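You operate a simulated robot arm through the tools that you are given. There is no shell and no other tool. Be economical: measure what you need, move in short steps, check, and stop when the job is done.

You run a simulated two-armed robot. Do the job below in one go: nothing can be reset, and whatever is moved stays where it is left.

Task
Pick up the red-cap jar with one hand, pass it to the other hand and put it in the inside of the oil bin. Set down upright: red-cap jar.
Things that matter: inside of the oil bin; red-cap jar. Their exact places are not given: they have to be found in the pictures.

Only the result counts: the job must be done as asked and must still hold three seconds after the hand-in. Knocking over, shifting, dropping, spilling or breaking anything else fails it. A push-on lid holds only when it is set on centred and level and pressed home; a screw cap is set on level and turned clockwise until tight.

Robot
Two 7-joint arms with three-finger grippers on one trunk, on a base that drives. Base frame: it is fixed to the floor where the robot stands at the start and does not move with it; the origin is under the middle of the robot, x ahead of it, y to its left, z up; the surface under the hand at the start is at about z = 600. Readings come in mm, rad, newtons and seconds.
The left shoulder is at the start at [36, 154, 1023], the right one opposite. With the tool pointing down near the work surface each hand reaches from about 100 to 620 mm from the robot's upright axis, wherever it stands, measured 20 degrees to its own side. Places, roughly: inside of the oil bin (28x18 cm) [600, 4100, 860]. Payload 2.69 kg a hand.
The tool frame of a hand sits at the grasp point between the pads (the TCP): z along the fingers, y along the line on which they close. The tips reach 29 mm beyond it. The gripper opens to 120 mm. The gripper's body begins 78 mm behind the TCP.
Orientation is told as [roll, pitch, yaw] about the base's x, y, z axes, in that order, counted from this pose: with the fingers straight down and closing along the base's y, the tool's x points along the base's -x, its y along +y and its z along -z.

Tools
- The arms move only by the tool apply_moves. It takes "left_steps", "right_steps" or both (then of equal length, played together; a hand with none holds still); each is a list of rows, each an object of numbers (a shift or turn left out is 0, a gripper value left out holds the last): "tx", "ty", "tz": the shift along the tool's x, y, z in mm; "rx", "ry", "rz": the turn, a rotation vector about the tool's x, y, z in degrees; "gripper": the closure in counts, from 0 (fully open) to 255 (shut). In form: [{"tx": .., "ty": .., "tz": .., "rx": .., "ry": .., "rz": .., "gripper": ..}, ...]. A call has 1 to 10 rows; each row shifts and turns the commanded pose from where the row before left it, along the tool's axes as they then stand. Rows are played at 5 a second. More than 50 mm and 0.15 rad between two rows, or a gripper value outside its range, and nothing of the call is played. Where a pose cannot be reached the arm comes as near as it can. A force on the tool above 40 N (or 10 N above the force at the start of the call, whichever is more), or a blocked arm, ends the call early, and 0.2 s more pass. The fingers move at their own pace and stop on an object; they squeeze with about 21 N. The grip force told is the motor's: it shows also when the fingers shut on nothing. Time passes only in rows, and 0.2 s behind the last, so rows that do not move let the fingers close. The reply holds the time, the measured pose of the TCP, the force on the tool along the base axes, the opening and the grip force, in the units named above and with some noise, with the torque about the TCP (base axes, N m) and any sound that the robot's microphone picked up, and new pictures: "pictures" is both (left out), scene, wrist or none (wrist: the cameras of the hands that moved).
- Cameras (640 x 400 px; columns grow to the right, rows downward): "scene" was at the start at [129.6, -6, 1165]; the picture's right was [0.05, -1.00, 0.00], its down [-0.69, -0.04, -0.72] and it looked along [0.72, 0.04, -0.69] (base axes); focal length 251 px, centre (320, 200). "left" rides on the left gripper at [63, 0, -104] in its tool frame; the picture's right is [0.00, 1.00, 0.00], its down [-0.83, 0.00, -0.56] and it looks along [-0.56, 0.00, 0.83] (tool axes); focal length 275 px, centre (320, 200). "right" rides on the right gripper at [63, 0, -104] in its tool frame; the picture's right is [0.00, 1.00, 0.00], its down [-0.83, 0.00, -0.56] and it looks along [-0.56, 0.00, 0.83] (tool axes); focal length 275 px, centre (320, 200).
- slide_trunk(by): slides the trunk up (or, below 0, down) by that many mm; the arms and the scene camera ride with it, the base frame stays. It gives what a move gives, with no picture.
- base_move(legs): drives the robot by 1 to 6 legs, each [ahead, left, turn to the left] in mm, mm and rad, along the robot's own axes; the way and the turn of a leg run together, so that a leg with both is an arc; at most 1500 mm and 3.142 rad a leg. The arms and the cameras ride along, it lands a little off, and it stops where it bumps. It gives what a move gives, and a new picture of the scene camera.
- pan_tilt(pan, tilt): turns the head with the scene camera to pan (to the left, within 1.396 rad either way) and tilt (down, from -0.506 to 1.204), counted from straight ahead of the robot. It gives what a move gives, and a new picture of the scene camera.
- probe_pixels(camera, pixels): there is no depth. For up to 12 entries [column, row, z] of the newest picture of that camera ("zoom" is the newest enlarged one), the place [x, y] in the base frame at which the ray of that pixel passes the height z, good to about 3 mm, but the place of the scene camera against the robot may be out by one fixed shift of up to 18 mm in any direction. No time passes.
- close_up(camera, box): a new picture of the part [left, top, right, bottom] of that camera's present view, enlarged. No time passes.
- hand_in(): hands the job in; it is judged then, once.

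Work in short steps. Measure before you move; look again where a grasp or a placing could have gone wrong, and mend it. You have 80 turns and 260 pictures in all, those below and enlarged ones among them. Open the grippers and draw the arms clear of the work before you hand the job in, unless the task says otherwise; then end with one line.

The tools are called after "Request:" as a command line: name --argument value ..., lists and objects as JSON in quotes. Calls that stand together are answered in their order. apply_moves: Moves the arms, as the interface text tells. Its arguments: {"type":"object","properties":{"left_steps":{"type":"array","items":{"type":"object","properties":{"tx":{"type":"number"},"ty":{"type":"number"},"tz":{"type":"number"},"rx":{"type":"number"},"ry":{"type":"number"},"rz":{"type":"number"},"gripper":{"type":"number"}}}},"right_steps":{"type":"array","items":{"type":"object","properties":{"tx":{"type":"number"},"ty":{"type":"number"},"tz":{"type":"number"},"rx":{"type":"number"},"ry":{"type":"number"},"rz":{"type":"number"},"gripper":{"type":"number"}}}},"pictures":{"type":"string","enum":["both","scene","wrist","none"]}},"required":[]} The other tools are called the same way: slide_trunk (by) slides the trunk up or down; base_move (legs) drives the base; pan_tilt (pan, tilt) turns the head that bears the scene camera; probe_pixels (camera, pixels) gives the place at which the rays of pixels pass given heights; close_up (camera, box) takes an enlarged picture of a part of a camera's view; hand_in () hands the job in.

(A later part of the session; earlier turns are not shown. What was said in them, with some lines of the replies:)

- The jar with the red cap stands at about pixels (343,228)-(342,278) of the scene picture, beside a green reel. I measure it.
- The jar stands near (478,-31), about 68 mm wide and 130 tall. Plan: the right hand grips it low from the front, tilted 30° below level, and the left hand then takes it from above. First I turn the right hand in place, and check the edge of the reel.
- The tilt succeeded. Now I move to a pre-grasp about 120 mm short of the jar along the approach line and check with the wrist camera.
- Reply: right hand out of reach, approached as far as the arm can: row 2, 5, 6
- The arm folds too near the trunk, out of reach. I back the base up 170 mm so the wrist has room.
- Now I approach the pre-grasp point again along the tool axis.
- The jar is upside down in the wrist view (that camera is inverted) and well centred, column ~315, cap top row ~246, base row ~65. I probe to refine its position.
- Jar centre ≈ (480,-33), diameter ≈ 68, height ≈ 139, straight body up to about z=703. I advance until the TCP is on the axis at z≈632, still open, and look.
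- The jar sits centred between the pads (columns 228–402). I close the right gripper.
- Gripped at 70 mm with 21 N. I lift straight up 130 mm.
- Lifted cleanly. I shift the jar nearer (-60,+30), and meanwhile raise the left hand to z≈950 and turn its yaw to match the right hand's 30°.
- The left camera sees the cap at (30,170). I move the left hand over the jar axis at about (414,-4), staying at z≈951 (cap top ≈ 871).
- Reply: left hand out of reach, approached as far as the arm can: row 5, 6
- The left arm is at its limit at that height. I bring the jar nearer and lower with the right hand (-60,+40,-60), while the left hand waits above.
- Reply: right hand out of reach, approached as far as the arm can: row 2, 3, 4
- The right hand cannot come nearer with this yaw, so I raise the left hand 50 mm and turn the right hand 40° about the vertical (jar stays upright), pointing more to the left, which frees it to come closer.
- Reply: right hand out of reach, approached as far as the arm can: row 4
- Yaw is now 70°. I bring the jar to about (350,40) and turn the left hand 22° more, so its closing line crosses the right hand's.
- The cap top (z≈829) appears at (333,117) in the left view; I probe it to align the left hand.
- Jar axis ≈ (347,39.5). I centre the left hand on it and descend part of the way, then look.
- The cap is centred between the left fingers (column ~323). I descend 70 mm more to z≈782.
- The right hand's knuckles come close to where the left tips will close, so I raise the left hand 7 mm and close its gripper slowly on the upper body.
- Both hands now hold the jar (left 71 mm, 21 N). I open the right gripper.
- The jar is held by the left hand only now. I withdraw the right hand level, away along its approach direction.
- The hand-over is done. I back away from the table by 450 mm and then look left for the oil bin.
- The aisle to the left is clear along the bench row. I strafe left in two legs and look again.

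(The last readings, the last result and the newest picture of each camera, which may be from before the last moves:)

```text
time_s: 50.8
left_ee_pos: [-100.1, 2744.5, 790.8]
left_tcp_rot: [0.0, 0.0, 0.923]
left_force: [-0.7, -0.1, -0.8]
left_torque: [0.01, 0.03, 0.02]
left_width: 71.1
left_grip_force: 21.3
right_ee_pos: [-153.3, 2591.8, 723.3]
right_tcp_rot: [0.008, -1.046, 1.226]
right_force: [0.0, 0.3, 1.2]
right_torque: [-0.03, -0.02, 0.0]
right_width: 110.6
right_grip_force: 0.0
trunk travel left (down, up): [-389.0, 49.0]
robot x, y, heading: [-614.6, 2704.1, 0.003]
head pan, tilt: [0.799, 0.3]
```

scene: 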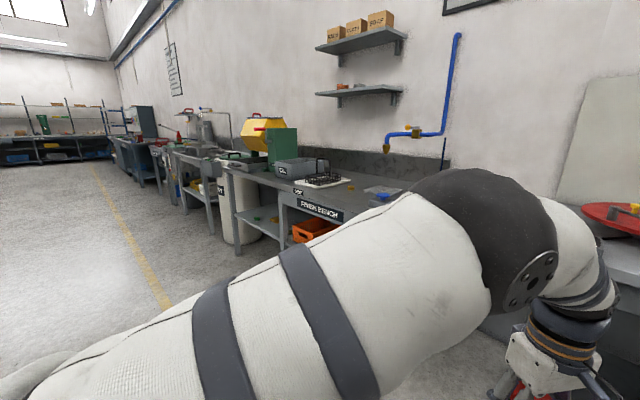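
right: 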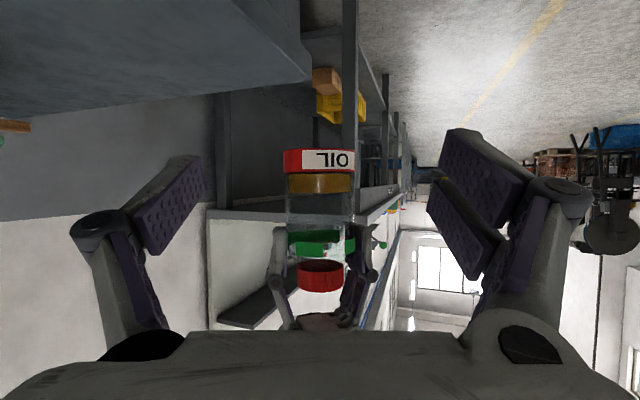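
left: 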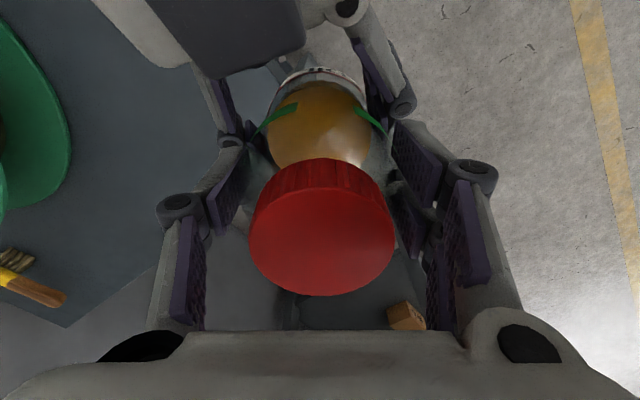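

The oil bin is likely the grey open bin at (300,168) marked "OIL" on the finish bench. I enlarge it.

Request:
close_up --camera "scene" --box '[200, 110, 440, 250]'

Request:
probe_pixels --camera "scene" --pixels '[[290, 178, 860], [276, 165, 900], [330, 160, 900], [330, 221, 830], [240, 172, 830]]'

```text
2.67 times, centred on (320, 180) of scene
```

zoom: 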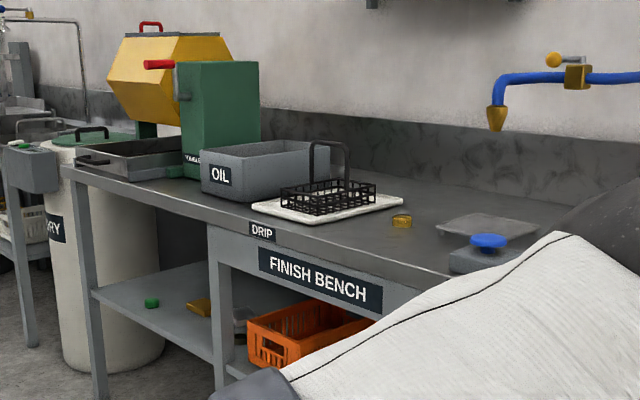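

```text
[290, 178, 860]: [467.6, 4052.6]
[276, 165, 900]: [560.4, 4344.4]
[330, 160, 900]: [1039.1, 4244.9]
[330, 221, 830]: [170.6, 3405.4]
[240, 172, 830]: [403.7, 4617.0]
```

The bin labelled OIL is on the finish bench, with a wire basket on its right. First I raise both hands well above bench level and draw them nearer the robot.

Request:
slide_trunk --by 45

Request:
apply_moves --left_steps '[{"tx": -3.4, "ty": 18.3, "tz": -32}, {"tx": -3.4, "ty": 18.3, "tz": -32}, {"tx": -3.4, "ty": 18.3, "tz": -32}, {"tx": -3.4, "ty": 18.3, "tz": -32}, {"tx": -3.4, "ty": 18.3, "tz": -32}, {"tx": -3.4, "ty": 18.3, "tz": -32}, {"tx": -3.4, "ty": 18.3, "tz": -32}, {"tx": -3.4, "ty": 18.3, "tz": -32}, {}]' --right_steps '[{"tx": -26.4, "ty": 11.6, "tz": -29.3}, {"tx": -26.4, "ty": 11.6, "tz": -29.3}, {"tx": -26.4, "ty": 11.6, "tz": -29.3}, {"tx": -26.4, "ty": 11.6, "tz": -29.3}, {"tx": -26.4, "ty": 11.6, "tz": -29.3}, {"tx": -26.4, "ty": 11.6, "tz": -29.3}, {"tx": -26.4, "ty": 11.6, "tz": -29.3}, {"tx": -26.4, "ty": 11.6, "tz": -29.3}, {}]' --pictures "both"

```text
time_s: 51.7
left_ee_pos: [-100.3, 2744.3, 834.7]
left_tcp_rot: [0.004, 0.003, 0.923]
left_force: [0.9, -0.2, -2.8]
left_torque: [-0.01, 0.03, 0.02]
left_width: 70.7
left_grip_force: 20.5
right_ee_pos: [-153.8, 2592.4, 766.0]
right_tcp_rot: [0.012, -1.045, 1.221]
right_force: [0.0, 0.0, -0.3]
right_torque: [0.03, 0.0, -0.01]
right_width: 110.4
right_grip_force: 0.1
trunk travel left (down, up): [-434.0, 4.0]
robot x, y, heading: [-618.2, 2702.3, 0.006]
head pan, tilt: [0.799, 0.3]
```

```text
time_s: 53.7
left_ee_pos: [-198.9, 2853.6, 1088.9]
left_tcp_rot: [0.002, 0.003, 0.92]
left_force: [1.0, 0.2, -1.6]
left_torque: [0.0, 0.01, -0.01]
left_width: 70.5
left_grip_force: 21.1
right_ee_pos: [-272.9, 2530.8, 1067.3]
right_tcp_rot: [0.013, -1.045, 1.22]
right_force: [0.3, -0.3, 0.7]
right_torque: [-0.01, 0.0, 0.07]
right_width: 110.2
right_grip_force: 0.1
trunk travel left (down, up): [-434.0, 4.0]
robot x, y, heading: [-617.7, 2706.2, 0.008]
head pan, tilt: [0.799, 0.3]
```

scene: 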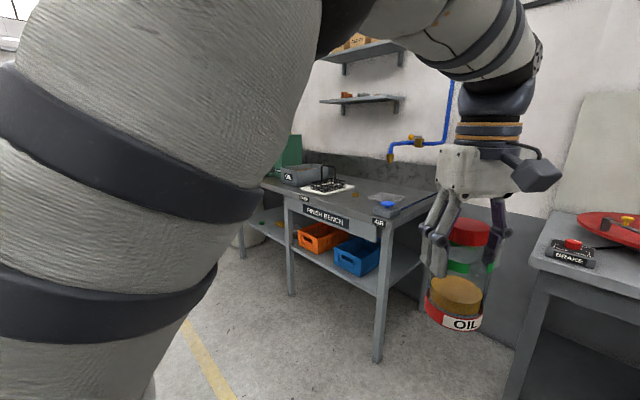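
right: 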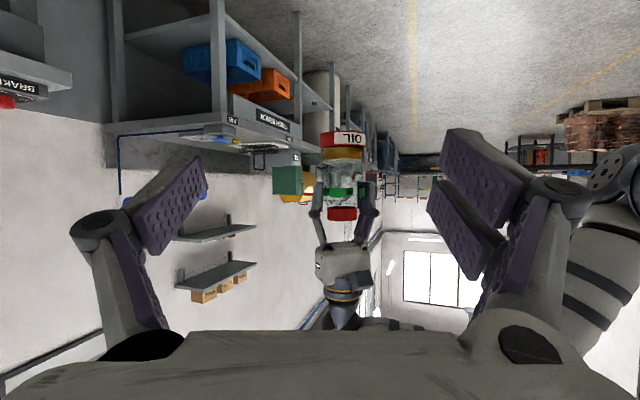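
left: 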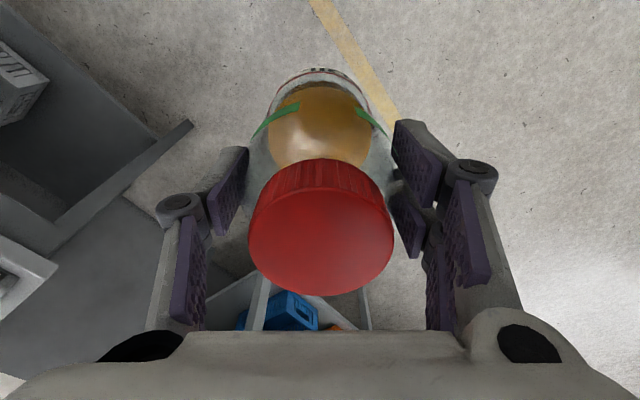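

Both hands are high now. I strafe 1250 mm left to be in front of the bin, then look with the head forward.

Request:
base_move --legs '[[0, 1250, 0]]'

Request:
pan_tilt --pan 0.0 --tilt 0.45

```text
time_s: 63.5
left_ee_pos: [-209.6, 4103.7, 1087.9]
left_tcp_rot: [0.001, -0.001, 0.926]
left_force: [-0.2, 0.0, -0.7]
left_torque: [-0.02, 0.02, 0.0]
left_width: 71.0
left_grip_force: 21.2
right_ee_pos: [-281.7, 3781.7, 1067.6]
right_tcp_rot: [0.006, -1.045, 1.231]
right_force: [-0.2, -0.6, -0.2]
right_torque: [-0.01, 0.02, 0.01]
right_width: 110.5
right_grip_force: 0.1
trunk travel left (down, up): [-434.0, 4.0]
robot x, y, heading: [-627.3, 3955.2, 0.008]
head pan, tilt: [0.799, 0.3]
```

scene: 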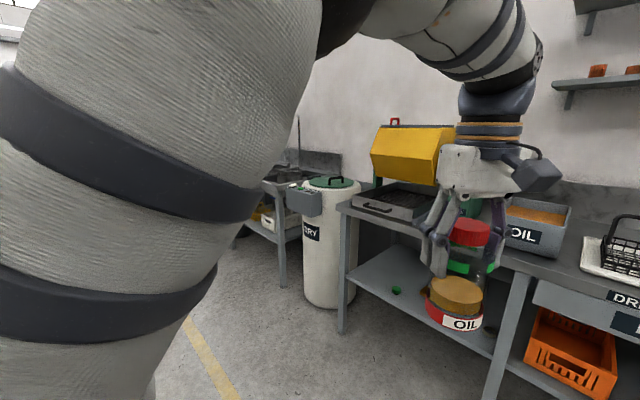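

```text
time_s: 64.6
left_ee_pos: [-209.6, 4104.8, 1089.0]
left_tcp_rot: [0.0, 0.0, 0.926]
left_force: [-0.2, -0.3, -2.0]
left_torque: [0.04, -0.04, 0.02]
left_width: 70.9
left_grip_force: 20.4
right_ee_pos: [-280.5, 3782.3, 1066.6]
right_tcp_rot: [0.006, -1.047, 1.231]
right_force: [-0.1, 0.6, -0.1]
right_torque: [0.05, 0.04, 0.0]
right_width: 110.8
right_grip_force: 0.0
trunk travel left (down, up): [-434.0, 4.0]
robot x, y, heading: [-624.4, 3951.5, 0.007]
head pan, tilt: [0.0, 0.45]
```

scene: 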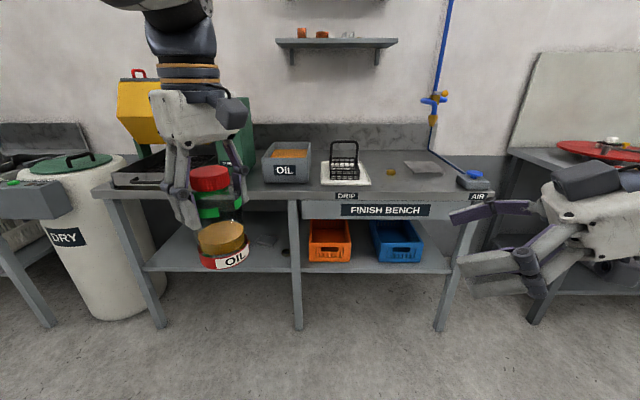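

The bin is in view at (285,165), with something orange inside. I enlarge and measure it.

Request:
close_up --camera "scene" --box '[240, 120, 400, 220]'

Request:
probe_pixels --camera "scene" --pixels '[[262, 182, 850], [307, 186, 850], [265, 156, 940], [309, 159, 940], [270, 142, 940], [310, 142, 940], [95, 190, 850], [488, 195, 850], [296, 199, 850]]'

```text
4.00 times, centred on (320, 170) of scene
```

zoom: 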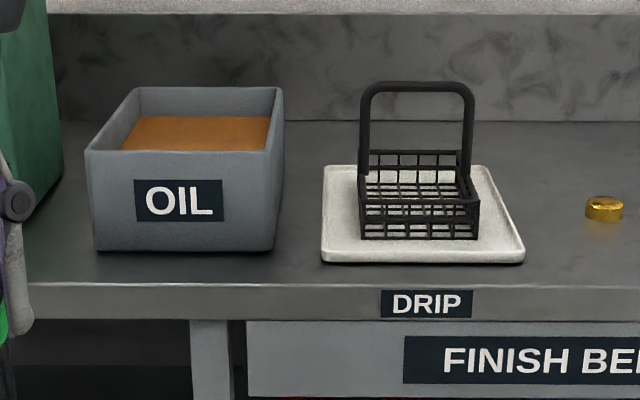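

```text
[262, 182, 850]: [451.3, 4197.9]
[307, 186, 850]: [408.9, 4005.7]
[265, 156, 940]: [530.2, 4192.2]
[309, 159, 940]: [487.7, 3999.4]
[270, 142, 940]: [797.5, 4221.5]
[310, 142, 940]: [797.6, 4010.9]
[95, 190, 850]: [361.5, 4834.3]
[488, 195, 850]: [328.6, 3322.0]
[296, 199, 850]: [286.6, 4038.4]
```

The bin spans about x 455–735, y 4010–4195; rim near z 940, bench edge at x≈340. I drive ahead 600 mm, hands above everything, and look.

Request:
base_move --legs '[[400, 0, 0]]'

Request:
base_move --legs '[[200, 0, 0]]'

Request:
apply_moves --left_steps '[{}]' --pictures "wrist"

```text
time_s: 67.1
left_ee_pos: [189.1, 4107.2, 1088.1]
left_tcp_rot: [0.0, 0.001, 0.924]
left_force: [0.4, 0.2, -1.9]
left_torque: [0.01, 0.06, -0.01]
left_width: 70.9
left_grip_force: 21.1
right_ee_pos: [116.2, 3783.2, 1067.4]
right_tcp_rot: [0.007, -1.044, 1.228]
right_force: [0.5, -0.1, -0.1]
right_torque: [0.02, 0.06, 0.05]
right_width: 110.7
right_grip_force: 0.0
trunk travel left (down, up): [-434.0, 4.0]
robot x, y, heading: [-228.9, 3953.8, 0.003]
head pan, tilt: [0.0, 0.45]
```

scene: 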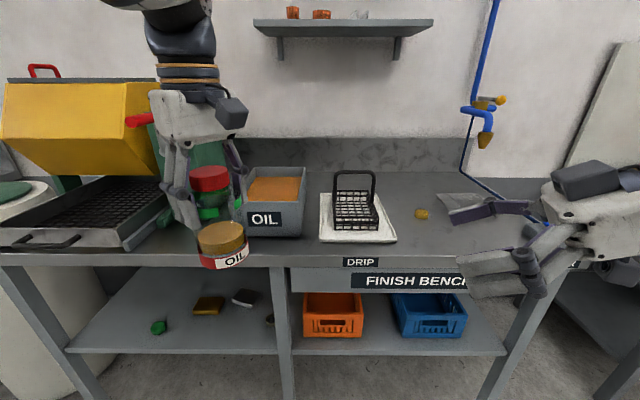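

```text
time_s: 68.7
left_ee_pos: [387.6, 4106.3, 1088.9]
left_tcp_rot: [0.0, -0.001, 0.922]
left_force: [-0.3, 0.3, -1.5]
left_torque: [0.01, 0.03, -0.01]
left_width: 70.9
left_grip_force: 21.2
right_ee_pos: [315.3, 3785.1, 1066.6]
right_tcp_rot: [0.008, -1.047, 1.226]
right_force: [0.5, 0.3, -0.4]
right_torque: [-0.01, 0.01, 0.01]
right_width: 110.8
right_grip_force: 0.0
trunk travel left (down, up): [-434.0, 4.0]
robot x, y, heading: [-32.9, 3958.0, 0.006]
head pan, tilt: [0.0, 0.45]
```

scene: 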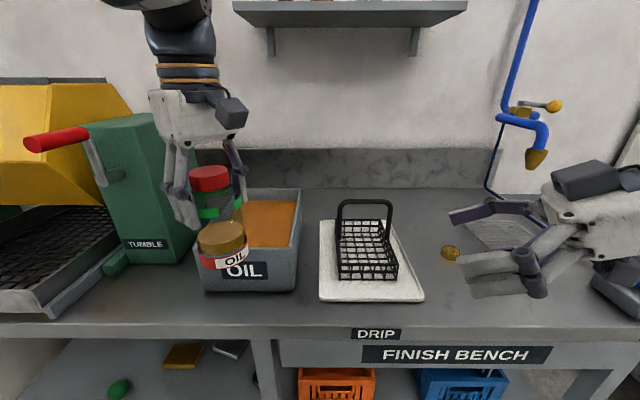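

```text
time_s: 69.1
left_ee_pos: [386.3, 4107.6, 1089.6]
left_tcp_rot: [0.0, 0.001, 0.922]
left_force: [0.4, 1.0, -0.7]
left_torque: [0.01, 0.03, -0.01]
left_width: 71.0
left_grip_force: 21.2
right_ee_pos: [314.5, 3785.1, 1068.1]
right_tcp_rot: [0.007, -1.046, 1.225]
right_force: [-0.1, 0.5, -0.3]
right_torque: [0.01, 0.01, 0.0]
right_width: 110.6
right_grip_force: 0.0
trunk travel left (down, up): [-434.0, 4.0]
robot x, y, heading: [-31.4, 3959.3, 0.005]
head pan, tilt: [0.0, 0.45]
```

left: 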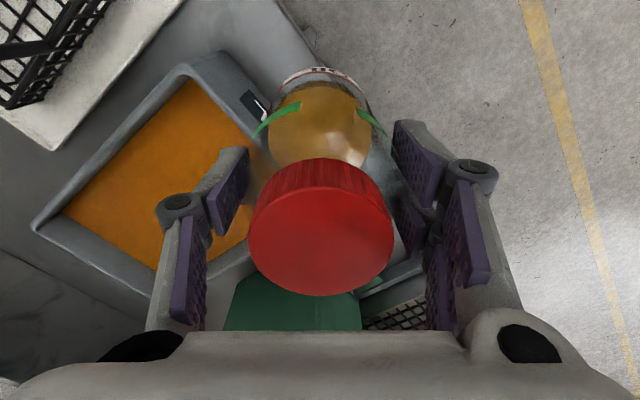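

The bin is just ahead of the jar. I enlarge both views to fix the rim height and corners.

Request:
close_up --camera "scene" --box '[170, 170, 410, 310]'

Request:
probe_pixels --camera "left" --pixels '[[188, 68, 920], [188, 68, 940], [188, 68, 960], [36, 226, 920], [36, 226, 940], [36, 226, 960], [190, 80, 870], [66, 212, 870], [190, 80, 900], [66, 212, 900]]'

```text
2.67 times, centred on (290, 240) of scene
```

zoom: 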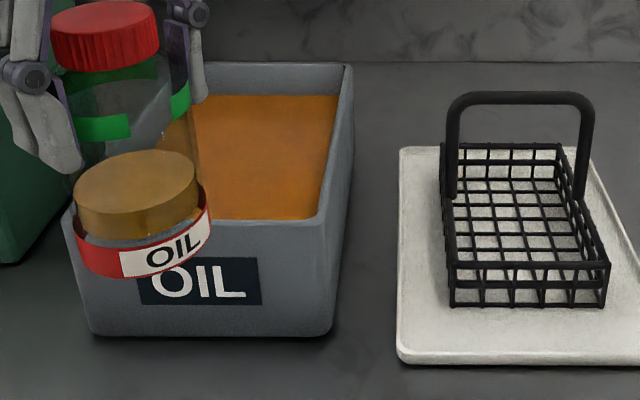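

```text
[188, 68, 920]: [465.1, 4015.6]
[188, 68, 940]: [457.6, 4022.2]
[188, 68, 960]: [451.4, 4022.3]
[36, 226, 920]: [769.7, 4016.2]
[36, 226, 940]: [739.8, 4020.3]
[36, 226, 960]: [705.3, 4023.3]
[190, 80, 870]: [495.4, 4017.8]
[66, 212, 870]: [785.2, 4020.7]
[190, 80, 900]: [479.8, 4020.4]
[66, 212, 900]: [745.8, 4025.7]
```

I probe the matching corners in the scene view.

Request:
probe_pixels --camera "scene" --pixels '[[294, 253, 920], [294, 253, 940], [294, 253, 960], [302, 195.5, 920], [302, 195.5, 940], [302, 195.5, 960], [292, 295.5, 840], [292, 295.5, 860], [206, 295.5, 850], [290, 251, 860], [296, 206, 860], [235, 206, 860]]'

```text
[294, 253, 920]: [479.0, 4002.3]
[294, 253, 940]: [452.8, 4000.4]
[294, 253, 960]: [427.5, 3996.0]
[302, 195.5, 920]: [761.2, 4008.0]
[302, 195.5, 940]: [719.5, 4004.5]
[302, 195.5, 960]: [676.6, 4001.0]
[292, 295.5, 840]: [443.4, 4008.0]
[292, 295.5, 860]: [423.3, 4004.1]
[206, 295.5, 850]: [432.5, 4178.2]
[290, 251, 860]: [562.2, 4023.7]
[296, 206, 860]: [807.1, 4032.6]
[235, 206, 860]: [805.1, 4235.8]
```

Rim z≈938, bin about x 457–742, y 4020–4200. I move the jar (base ~30 mm above the rim) forward over the bin towards (560,4110).

Request:
apply_moves --left_steps '[{"tx": -21.5, "ty": -27.4, "tz": 3}, {"tx": -21.5, "ty": -27.4, "tz": 3}, {"tx": -21.5, "ty": -27.4, "tz": 3}, {"tx": -21.5, "ty": -27.4, "tz": 3}, {"tx": -21.5, "ty": -27.4, "tz": 3}, {}]' --pictures "both"

```text
time_s: 70.5
left_ee_pos: [493.1, 4117.4, 1060.0]
left_tcp_rot: [0.002, -0.003, 0.924]
left_force: [0.3, -0.7, -1.5]
left_torque: [-0.01, 0.0, 0.0]
left_width: 70.7
left_grip_force: 21.1
left hand out of reach, approached as far as the arm can: row 3, 4, 5
right_ee_pos: [313.2, 3786.0, 1067.2]
right_tcp_rot: [0.007, -1.049, 1.229]
right_force: [-0.2, 0.9, -0.1]
right_torque: [0.02, 0.01, 0.0]
right_width: 110.2
right_grip_force: 0.1
trunk travel left (down, up): [-434.0, 4.0]
robot x, y, heading: [-29.5, 3957.6, 0.006]
head pan, tilt: [0.0, 0.45]
```

scene: 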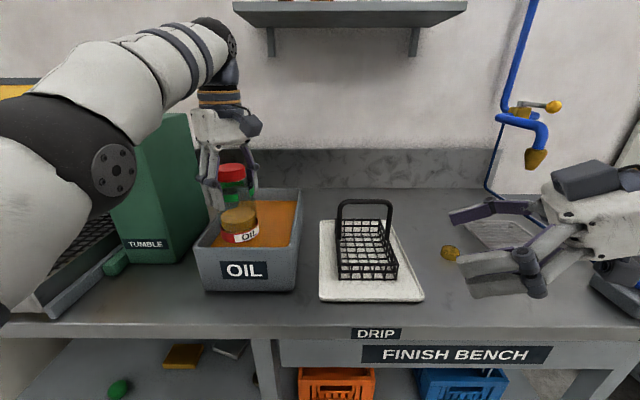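
left: 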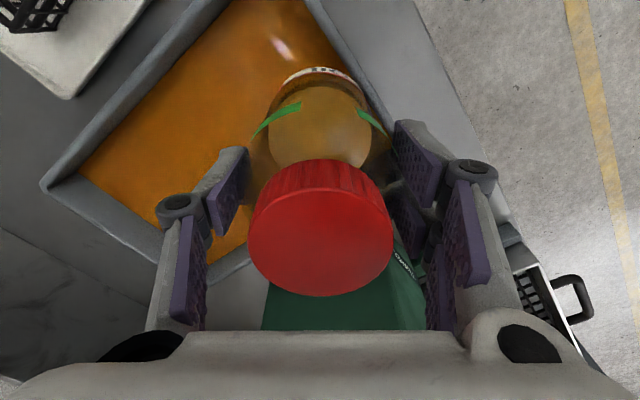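

The arm's limit is ~523 mm ahead of the robot, so the jar is at x=493, still too near the front wall. I check the bench edge, then drive ahead 60 mm.

Request:
probe_pixels --camera "scene" --pixels '[[200, 322, 850], [450, 328, 850], [172, 262, 850], [122, 232, 850]]'

Request:
base_move --legs '[[60, 0, 0]]'

Request:
apply_moves --left_steps '[{}]' --pictures "wrist"

```text
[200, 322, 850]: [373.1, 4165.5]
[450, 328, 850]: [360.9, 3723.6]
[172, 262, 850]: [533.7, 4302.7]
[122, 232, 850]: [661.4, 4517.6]
```

```text
time_s: 71.5
left_ee_pos: [554.2, 4117.3, 1058.1]
left_tcp_rot: [0.001, 0.0, 0.925]
left_force: [0.7, 0.4, -2.3]
left_torque: [0.04, 0.05, -0.02]
left_width: 70.7
left_grip_force: 20.8
right_ee_pos: [374.3, 3784.5, 1068.6]
right_tcp_rot: [0.009, -1.047, 1.228]
right_force: [0.5, 0.3, 0.9]
right_torque: [-0.01, 0.05, 0.06]
right_width: 110.7
right_grip_force: 0.1
trunk travel left (down, up): [-434.0, 4.0]
robot x, y, heading: [26.4, 3955.5, 0.008]
head pan, tilt: [0.0, 0.45]
```

scene: 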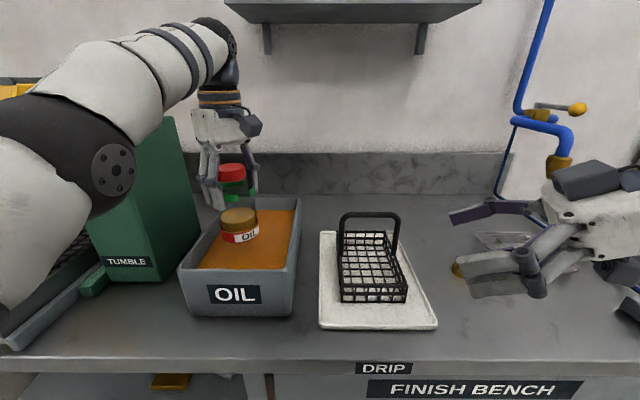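

```text
time_s: 71.9
left_ee_pos: [554.3, 4117.1, 1059.3]
left_tcp_rot: [-0.001, 0.0, 0.924]
left_force: [-0.2, 0.1, -2.1]
left_torque: [-0.01, 0.02, 0.01]
left_width: 70.6
left_grip_force: 20.8
right_ee_pos: [373.0, 3784.7, 1067.1]
right_tcp_rot: [0.007, -1.048, 1.226]
right_force: [0.1, -0.4, 0.2]
right_torque: [0.0, 0.02, 0.04]
right_width: 110.6
right_grip_force: 0.0
trunk travel left (down, up): [-434.0, 4.0]
robot x, y, heading: [26.2, 3956.6, 0.01]
head pan, tilt: [0.0, 0.45]
```

left: 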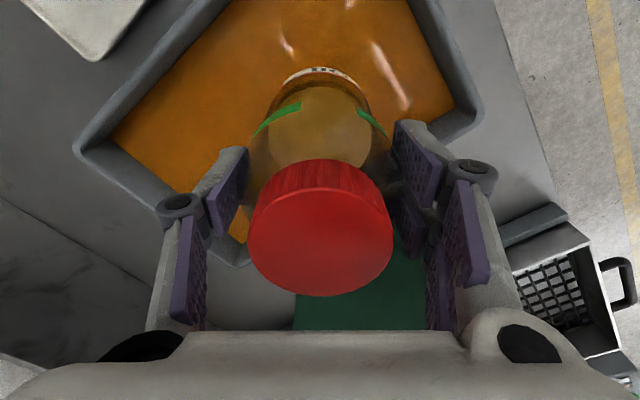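

The jar now hangs above the bin. I measure the rim corners seen by the wrist camera to centre it: near-left (478,108), far-right (76,150), far-left (238,264).

Request:
probe_pixels --camera "left" --pixels '[[481, 110, 938], [76, 150, 938], [238, 264, 938], [450, 102, 938], [113, 145, 938]]'

Request:
close_up --camera "scene" --box '[160, 140, 320, 330]'

```text
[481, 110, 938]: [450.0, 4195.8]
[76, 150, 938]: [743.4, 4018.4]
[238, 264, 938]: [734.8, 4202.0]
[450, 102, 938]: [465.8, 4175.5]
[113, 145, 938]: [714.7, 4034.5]
```

```text
2.11 times, centred on (240, 235) of scene
```

zoom: 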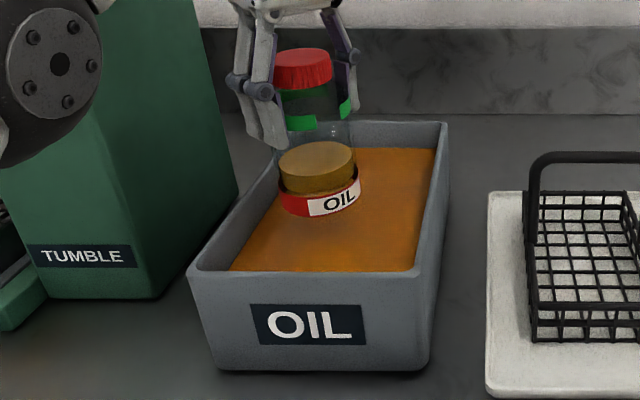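

The interior is about x 465–728, y 4033–4185; the jar at (554,4111) will fit. I lower 60 mm into the bin, shifting 6 mm right.

Request:
apply_moves --left_steps '[{"tx": 4.8, "ty": -3.6}, {"tz": 15}, {"tz": 15}, {"tz": 15}, {"tz": 15}, {}]' --pictures "both"

```text
time_s: 73.3
left_ee_pos: [553.3, 4112.0, 999.9]
left_tcp_rot: [0.001, 0.001, 0.923]
left_force: [-0.3, 0.6, -2.5]
left_torque: [-0.02, 0.0, 0.0]
left_width: 70.7
left_grip_force: 20.9
right_ee_pos: [372.8, 3785.2, 1067.2]
right_tcp_rot: [0.008, -1.047, 1.226]
right_force: [-0.6, 0.5, -0.6]
right_torque: [0.01, 0.02, 0.01]
right_width: 110.6
right_grip_force: 0.0
trunk travel left (down, up): [-434.0, 4.0]
robot x, y, heading: [30.8, 3957.7, 0.008]
head pan, tilt: [0.0, 0.45]
```

scene: 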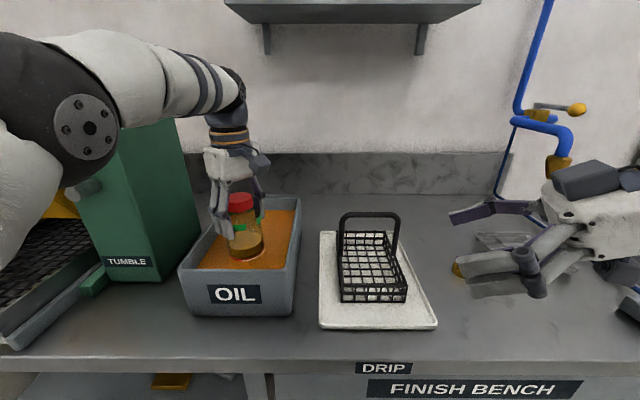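
left: 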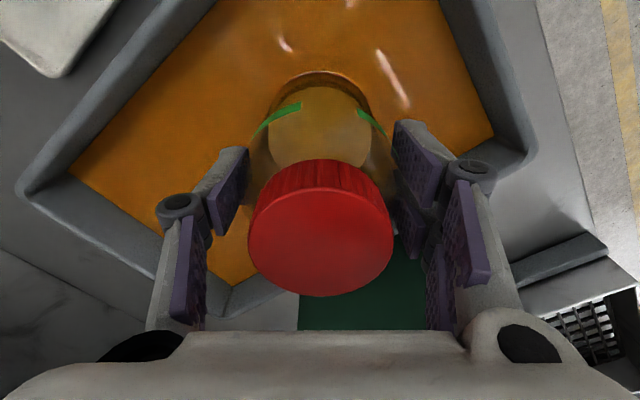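

The jar base is entering the oil without contact. I keep lowering in small rows.

Request:
apply_moves --left_steps '[{"tz": 6}, {"tz": 6}, {"tz": 6}, {"tz": 5}, {"tz": 5}, {}]' --pictures "none"

Request:
apply_moves --left_steps '[{"tz": 2}, {"tz": 2}, {"tz": 2}, {}]' --pictures "both"

```text
time_s: 74.7
left_ee_pos: [552.2, 4111.9, 971.6]
left_tcp_rot: [0.001, 0.0, 0.922]
left_force: [0.2, 0.2, -2.2]
left_torque: [0.0, 0.0, 0.0]
left_width: 70.8
left_grip_force: 21.2
right_ee_pos: [373.0, 3784.0, 1068.9]
right_tcp_rot: [0.008, -1.047, 1.227]
right_force: [0.3, 0.8, -0.3]
right_torque: [0.0, 0.0, -0.01]
right_width: 110.4
right_grip_force: 0.1
trunk travel left (down, up): [-434.0, 4.0]
robot x, y, heading: [30.8, 3960.1, 0.009]
head pan, tilt: [0.0, 0.45]
```

```text
time_s: 75.7
left_ee_pos: [553.0, 4110.9, 965.8]
left_tcp_rot: [0.0, 0.002, 0.923]
left_force: [-0.5, -1.2, -0.7]
left_torque: [-0.02, -0.01, 0.0]
left_width: 70.7
left_grip_force: 21.2
right_ee_pos: [374.2, 3784.9, 1067.2]
right_tcp_rot: [0.008, -1.046, 1.227]
right_force: [0.2, 0.3, 0.3]
right_torque: [-0.01, 0.0, -0.02]
right_width: 110.8
right_grip_force: 0.2
trunk travel left (down, up): [-434.0, 4.0]
robot x, y, heading: [30.8, 3957.5, 0.008]
head pan, tilt: [0.0, 0.45]
```

scene: 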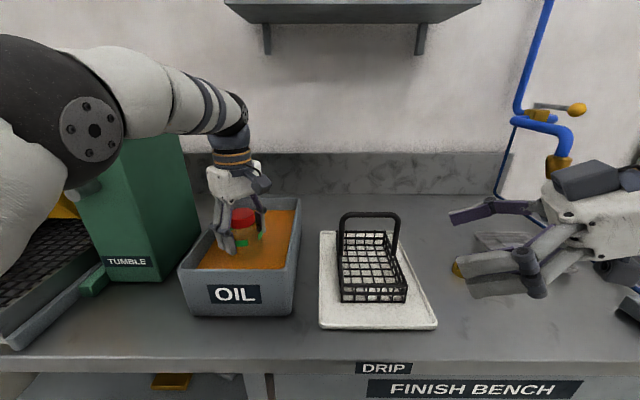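
left: 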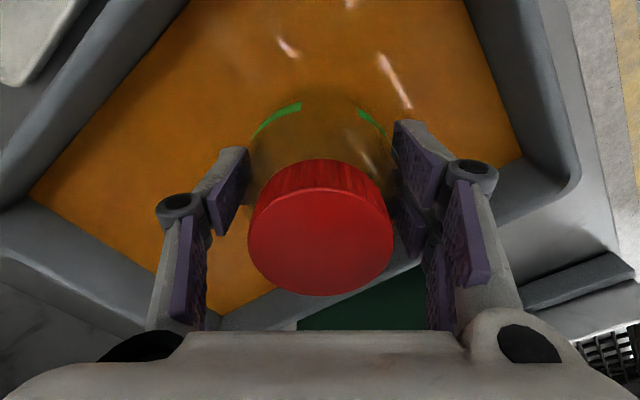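

No floor contact yet (TCP z 966). I continue in 2 mm rows.

Request:
apply_moves --left_steps '[{"tz": 2}, {"tz": 2}, {}]' --pictures "none"

Request:
apply_moves --left_steps '[{"tz": 2}, {"tz": 2}, {}]' --pictures "none"

Request:
apply_moves --left_steps '[{"tz": 2}, {"tz": 2}, {}]' --pictures "none"

```text
time_s: 76.5
left_ee_pos: [553.6, 4111.7, 960.9]
left_tcp_rot: [0.0, 0.001, 0.924]
left_force: [-0.3, 0.6, -1.7]
left_torque: [0.02, 0.0, 0.02]
left_width: 70.8
left_grip_force: 21.6
right_ee_pos: [373.4, 3785.5, 1067.4]
right_tcp_rot: [0.007, -1.047, 1.227]
right_force: [0.3, 0.3, 0.0]
right_torque: [0.02, 0.02, -0.03]
right_width: 110.7
right_grip_force: 0.0
trunk travel left (down, up): [-434.0, 4.0]
robot x, y, heading: [26.7, 3956.0, 0.002]
head pan, tilt: [0.0, 0.45]
```

```text
time_s: 77.3
left_ee_pos: [551.8, 4112.8, 956.9]
left_tcp_rot: [-0.001, 0.0, 0.923]
left_force: [-0.2, -0.5, -1.6]
left_torque: [-0.02, 0.0, 0.04]
left_width: 70.8
left_grip_force: 21.2
right_ee_pos: [373.0, 3785.4, 1068.3]
right_tcp_rot: [0.006, -1.049, 1.229]
right_force: [-0.4, -0.1, -0.2]
right_torque: [-0.01, -0.01, 0.04]
right_width: 110.5
right_grip_force: 0.1
trunk travel left (down, up): [-434.0, 4.0]
robot x, y, heading: [34.1, 3959.3, 0.008]
head pan, tilt: [0.0, 0.45]
```

```text
time_s: 78.1
left_ee_pos: [552.6, 4112.3, 952.5]
left_tcp_rot: [-0.001, 0.0, 0.923]
left_force: [-0.2, 0.2, -1.9]
left_torque: [-0.03, 0.02, 0.02]
left_width: 70.7
left_grip_force: 21.5
right_ee_pos: [374.1, 3785.6, 1067.7]
right_tcp_rot: [0.007, -1.047, 1.227]
right_force: [-0.3, -0.3, 0.4]
right_torque: [-0.03, 0.01, -0.03]
right_width: 110.8
right_grip_force: 0.0
trunk travel left (down, up): [-434.0, 4.0]
robot x, y, heading: [27.7, 3957.0, 0.011]
head pan, tilt: [0.0, 0.45]
```

Still hanging freely; I lower further in small steps.

Request:
apply_moves --left_steps '[{"tz": 2}, {"tz": 2}, {}]' --pictures "none"

Request:
apply_moves --left_steps '[{"tz": 2}, {"tz": 1}, {}]' --pictures "both"

```text
time_s: 78.9
left_ee_pos: [553.2, 4112.8, 951.9]
left_tcp_rot: [-0.005, -0.002, 0.923]
left_force: [2.1, -0.7, 13.1]
left_torque: [-0.23, 0.2, 0.09]
left_width: 71.0
left_grip_force: 21.2
right_ee_pos: [371.1, 3785.1, 1067.9]
right_tcp_rot: [0.003, -1.048, 1.231]
right_force: [0.2, -0.1, 0.3]
right_torque: [0.01, -0.01, 0.01]
right_width: 110.8
right_grip_force: 0.1
trunk travel left (down, up): [-434.0, 4.0]
robot x, y, heading: [29.0, 3956.0, 0.005]
head pan, tilt: [0.0, 0.45]
```

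```text
time_s: 79.7
left_ee_pos: [552.7, 4112.3, 948.5]
left_tcp_rot: [-0.002, -0.003, 0.922]
left_force: [3.7, 0.5, 18.5]
left_torque: [-0.01, -0.17, 0.06]
left_width: 71.0
left_grip_force: 21.0
right_ee_pos: [372.6, 3785.3, 1066.3]
right_tcp_rot: [0.006, -1.048, 1.229]
right_force: [0.3, 0.7, -0.3]
right_torque: [0.02, 0.0, -0.02]
right_width: 110.5
right_grip_force: 0.0
trunk travel left (down, up): [-434.0, 4.0]
robot x, y, heading: [28.0, 3960.1, 0.003]
head pan, tilt: [0.0, 0.45]
```

scene: 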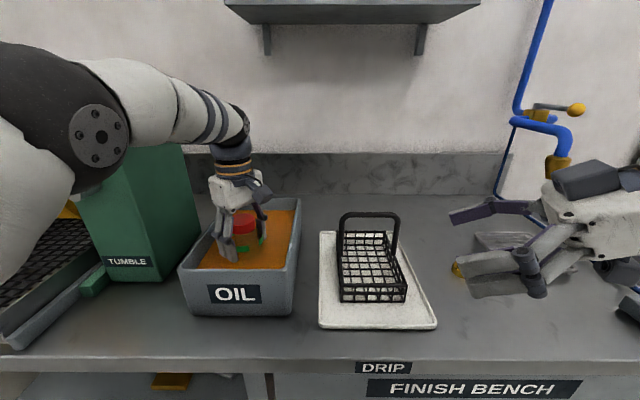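
left: 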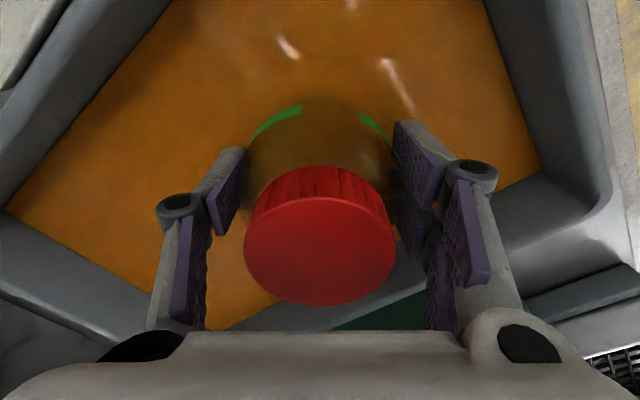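

The base touched the floor (force +18 N). I ease up 1.5 mm and open the left gripper moderately.

Request:
apply_moves --left_steps '[{"tz": -1.5}, {"gripper": 80}, {"gripper": 50}, {}, {}]' --pictures "both"

```text
time_s: 80.9
left_ee_pos: [552.4, 4112.1, 947.5]
left_tcp_rot: [0.001, 0.0, 0.923]
left_force: [0.3, 0.4, 0.6]
left_torque: [0.01, 0.0, -0.02]
left_width: 96.5
left_grip_force: 0.1
right_ee_pos: [373.3, 3785.3, 1067.6]
right_tcp_rot: [0.005, -1.046, 1.226]
right_force: [0.2, 0.2, 0.1]
right_torque: [-0.01, 0.03, 0.03]
right_width: 110.6
right_grip_force: 0.0
trunk travel left (down, up): [-434.0, 4.0]
robot x, y, heading: [32.6, 3960.8, 0.006]
head pan, tilt: [0.0, 0.45]
```

scene: 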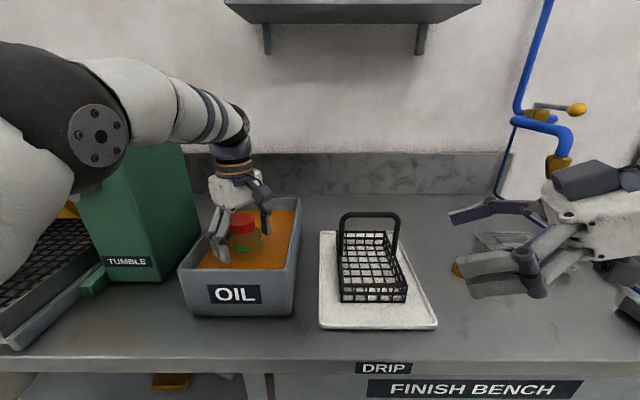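
left: 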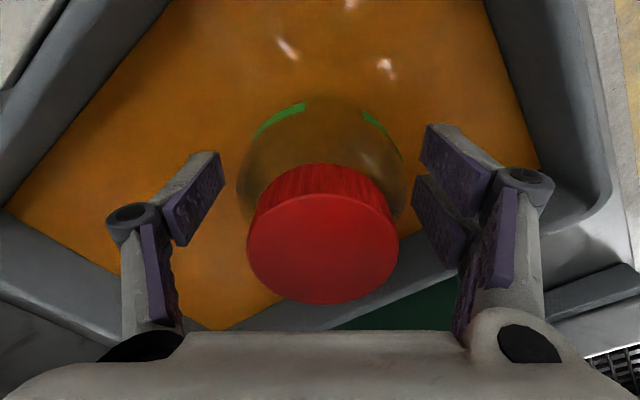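

The jar stands free and upright. I raise the left hand straight up, 135 mm.

Request:
apply_moves --left_steps '[{"tz": -15}, {"tz": -30}, {"tz": -30}, {"tz": -30}, {"tz": -30}, {}]' --pictures "both"

```text
time_s: 82.3
left_ee_pos: [543.3, 4115.0, 1069.4]
left_tcp_rot: [0.002, -0.001, 0.923]
left_force: [0.0, -0.2, 0.0]
left_torque: [0.0, 0.02, 0.02]
left_width: 96.5
left_grip_force: 0.1
left hand out of reach, approached as far as the arm can: row 5
right_ee_pos: [373.7, 3784.7, 1067.1]
right_tcp_rot: [0.008, -1.046, 1.227]
right_force: [-0.5, 0.3, -0.7]
right_torque: [-0.04, -0.02, 0.03]
right_width: 110.6
right_grip_force: 0.1
trunk travel left (down, up): [-434.0, 4.0]
robot x, y, heading: [30.1, 3960.2, 0.006]
head pan, tilt: [0.0, 0.45]
```

scene: 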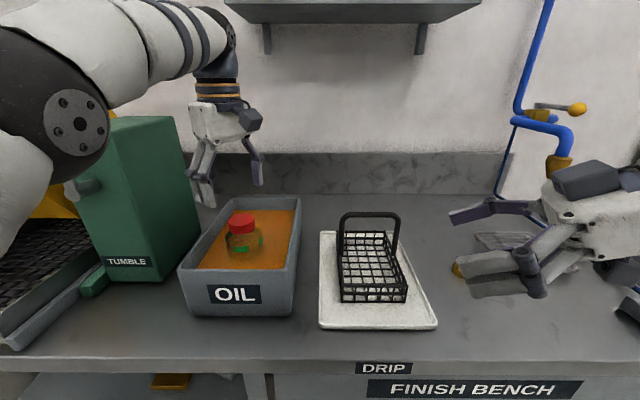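
left: 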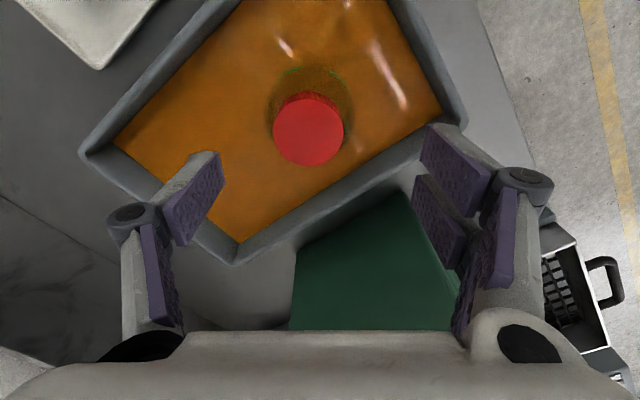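

The jar stands upright in the bin and nothing else has moved. I fully open the grippers and back the robot off so that both arms are clear.

Request:
apply_moves --left_steps '[{"gripper": 0}, {}]' --right_steps '[{"gripper": 0}, {}]' --pictures "none"

Request:
base_move --legs '[[-350, 0, 0]]'

Request:
close_up --camera "scene" --box '[160, 120, 400, 270]'

```text
time_s: 82.9
left_ee_pos: [542.6, 4114.9, 1069.9]
left_tcp_rot: [0.0, 0.002, 0.924]
left_force: [0.7, 0.1, 0.2]
left_torque: [0.0, 0.0, 0.02]
left_width: 119.8
left_grip_force: 0.0
right_ee_pos: [374.0, 3783.8, 1067.2]
right_tcp_rot: [0.008, -1.048, 1.226]
right_force: [0.1, 0.2, -0.3]
right_torque: [0.0, 0.01, 0.01]
right_width: 120.1
right_grip_force: 0.0
trunk travel left (down, up): [-434.0, 4.0]
robot x, y, heading: [29.4, 3953.8, 0.008]
head pan, tilt: [0.0, 0.45]
```

```text
time_s: 85.2
left_ee_pos: [192.2, 4111.9, 1068.7]
left_tcp_rot: [0.0, -0.001, 0.92]
left_force: [-0.9, -0.1, 0.3]
left_torque: [-0.02, 0.0, 0.0]
left_width: 119.7
left_grip_force: 0.0
right_ee_pos: [21.2, 3782.4, 1068.2]
right_tcp_rot: [0.008, -1.048, 1.225]
right_force: [0.0, 0.1, 0.2]
right_torque: [0.02, -0.02, 0.02]
right_width: 120.2
right_grip_force: 0.1
trunk travel left (down, up): [-434.0, 4.0]
robot x, y, heading: [-323.7, 3959.1, 0.002]
head pan, tilt: [0.0, 0.45]
```

scene: 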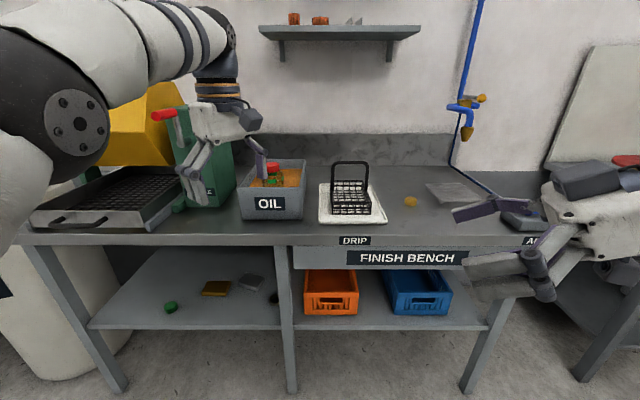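

```text
2.67 times, centred on (280, 195) of scene
```

zoom: 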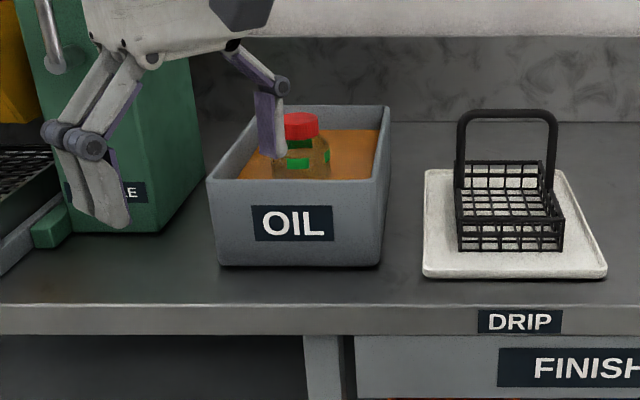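

The jar is upright in the oil bin and the arms are clear, so I hand in.

Request:
hand_in

```text
The job is handed in.
```

The red-cap jar was picked up with the right hand, passed to the left hand in the air, and set upright inside the oil bin. Both grippers are open, the arms are clear, and the job is handed in.
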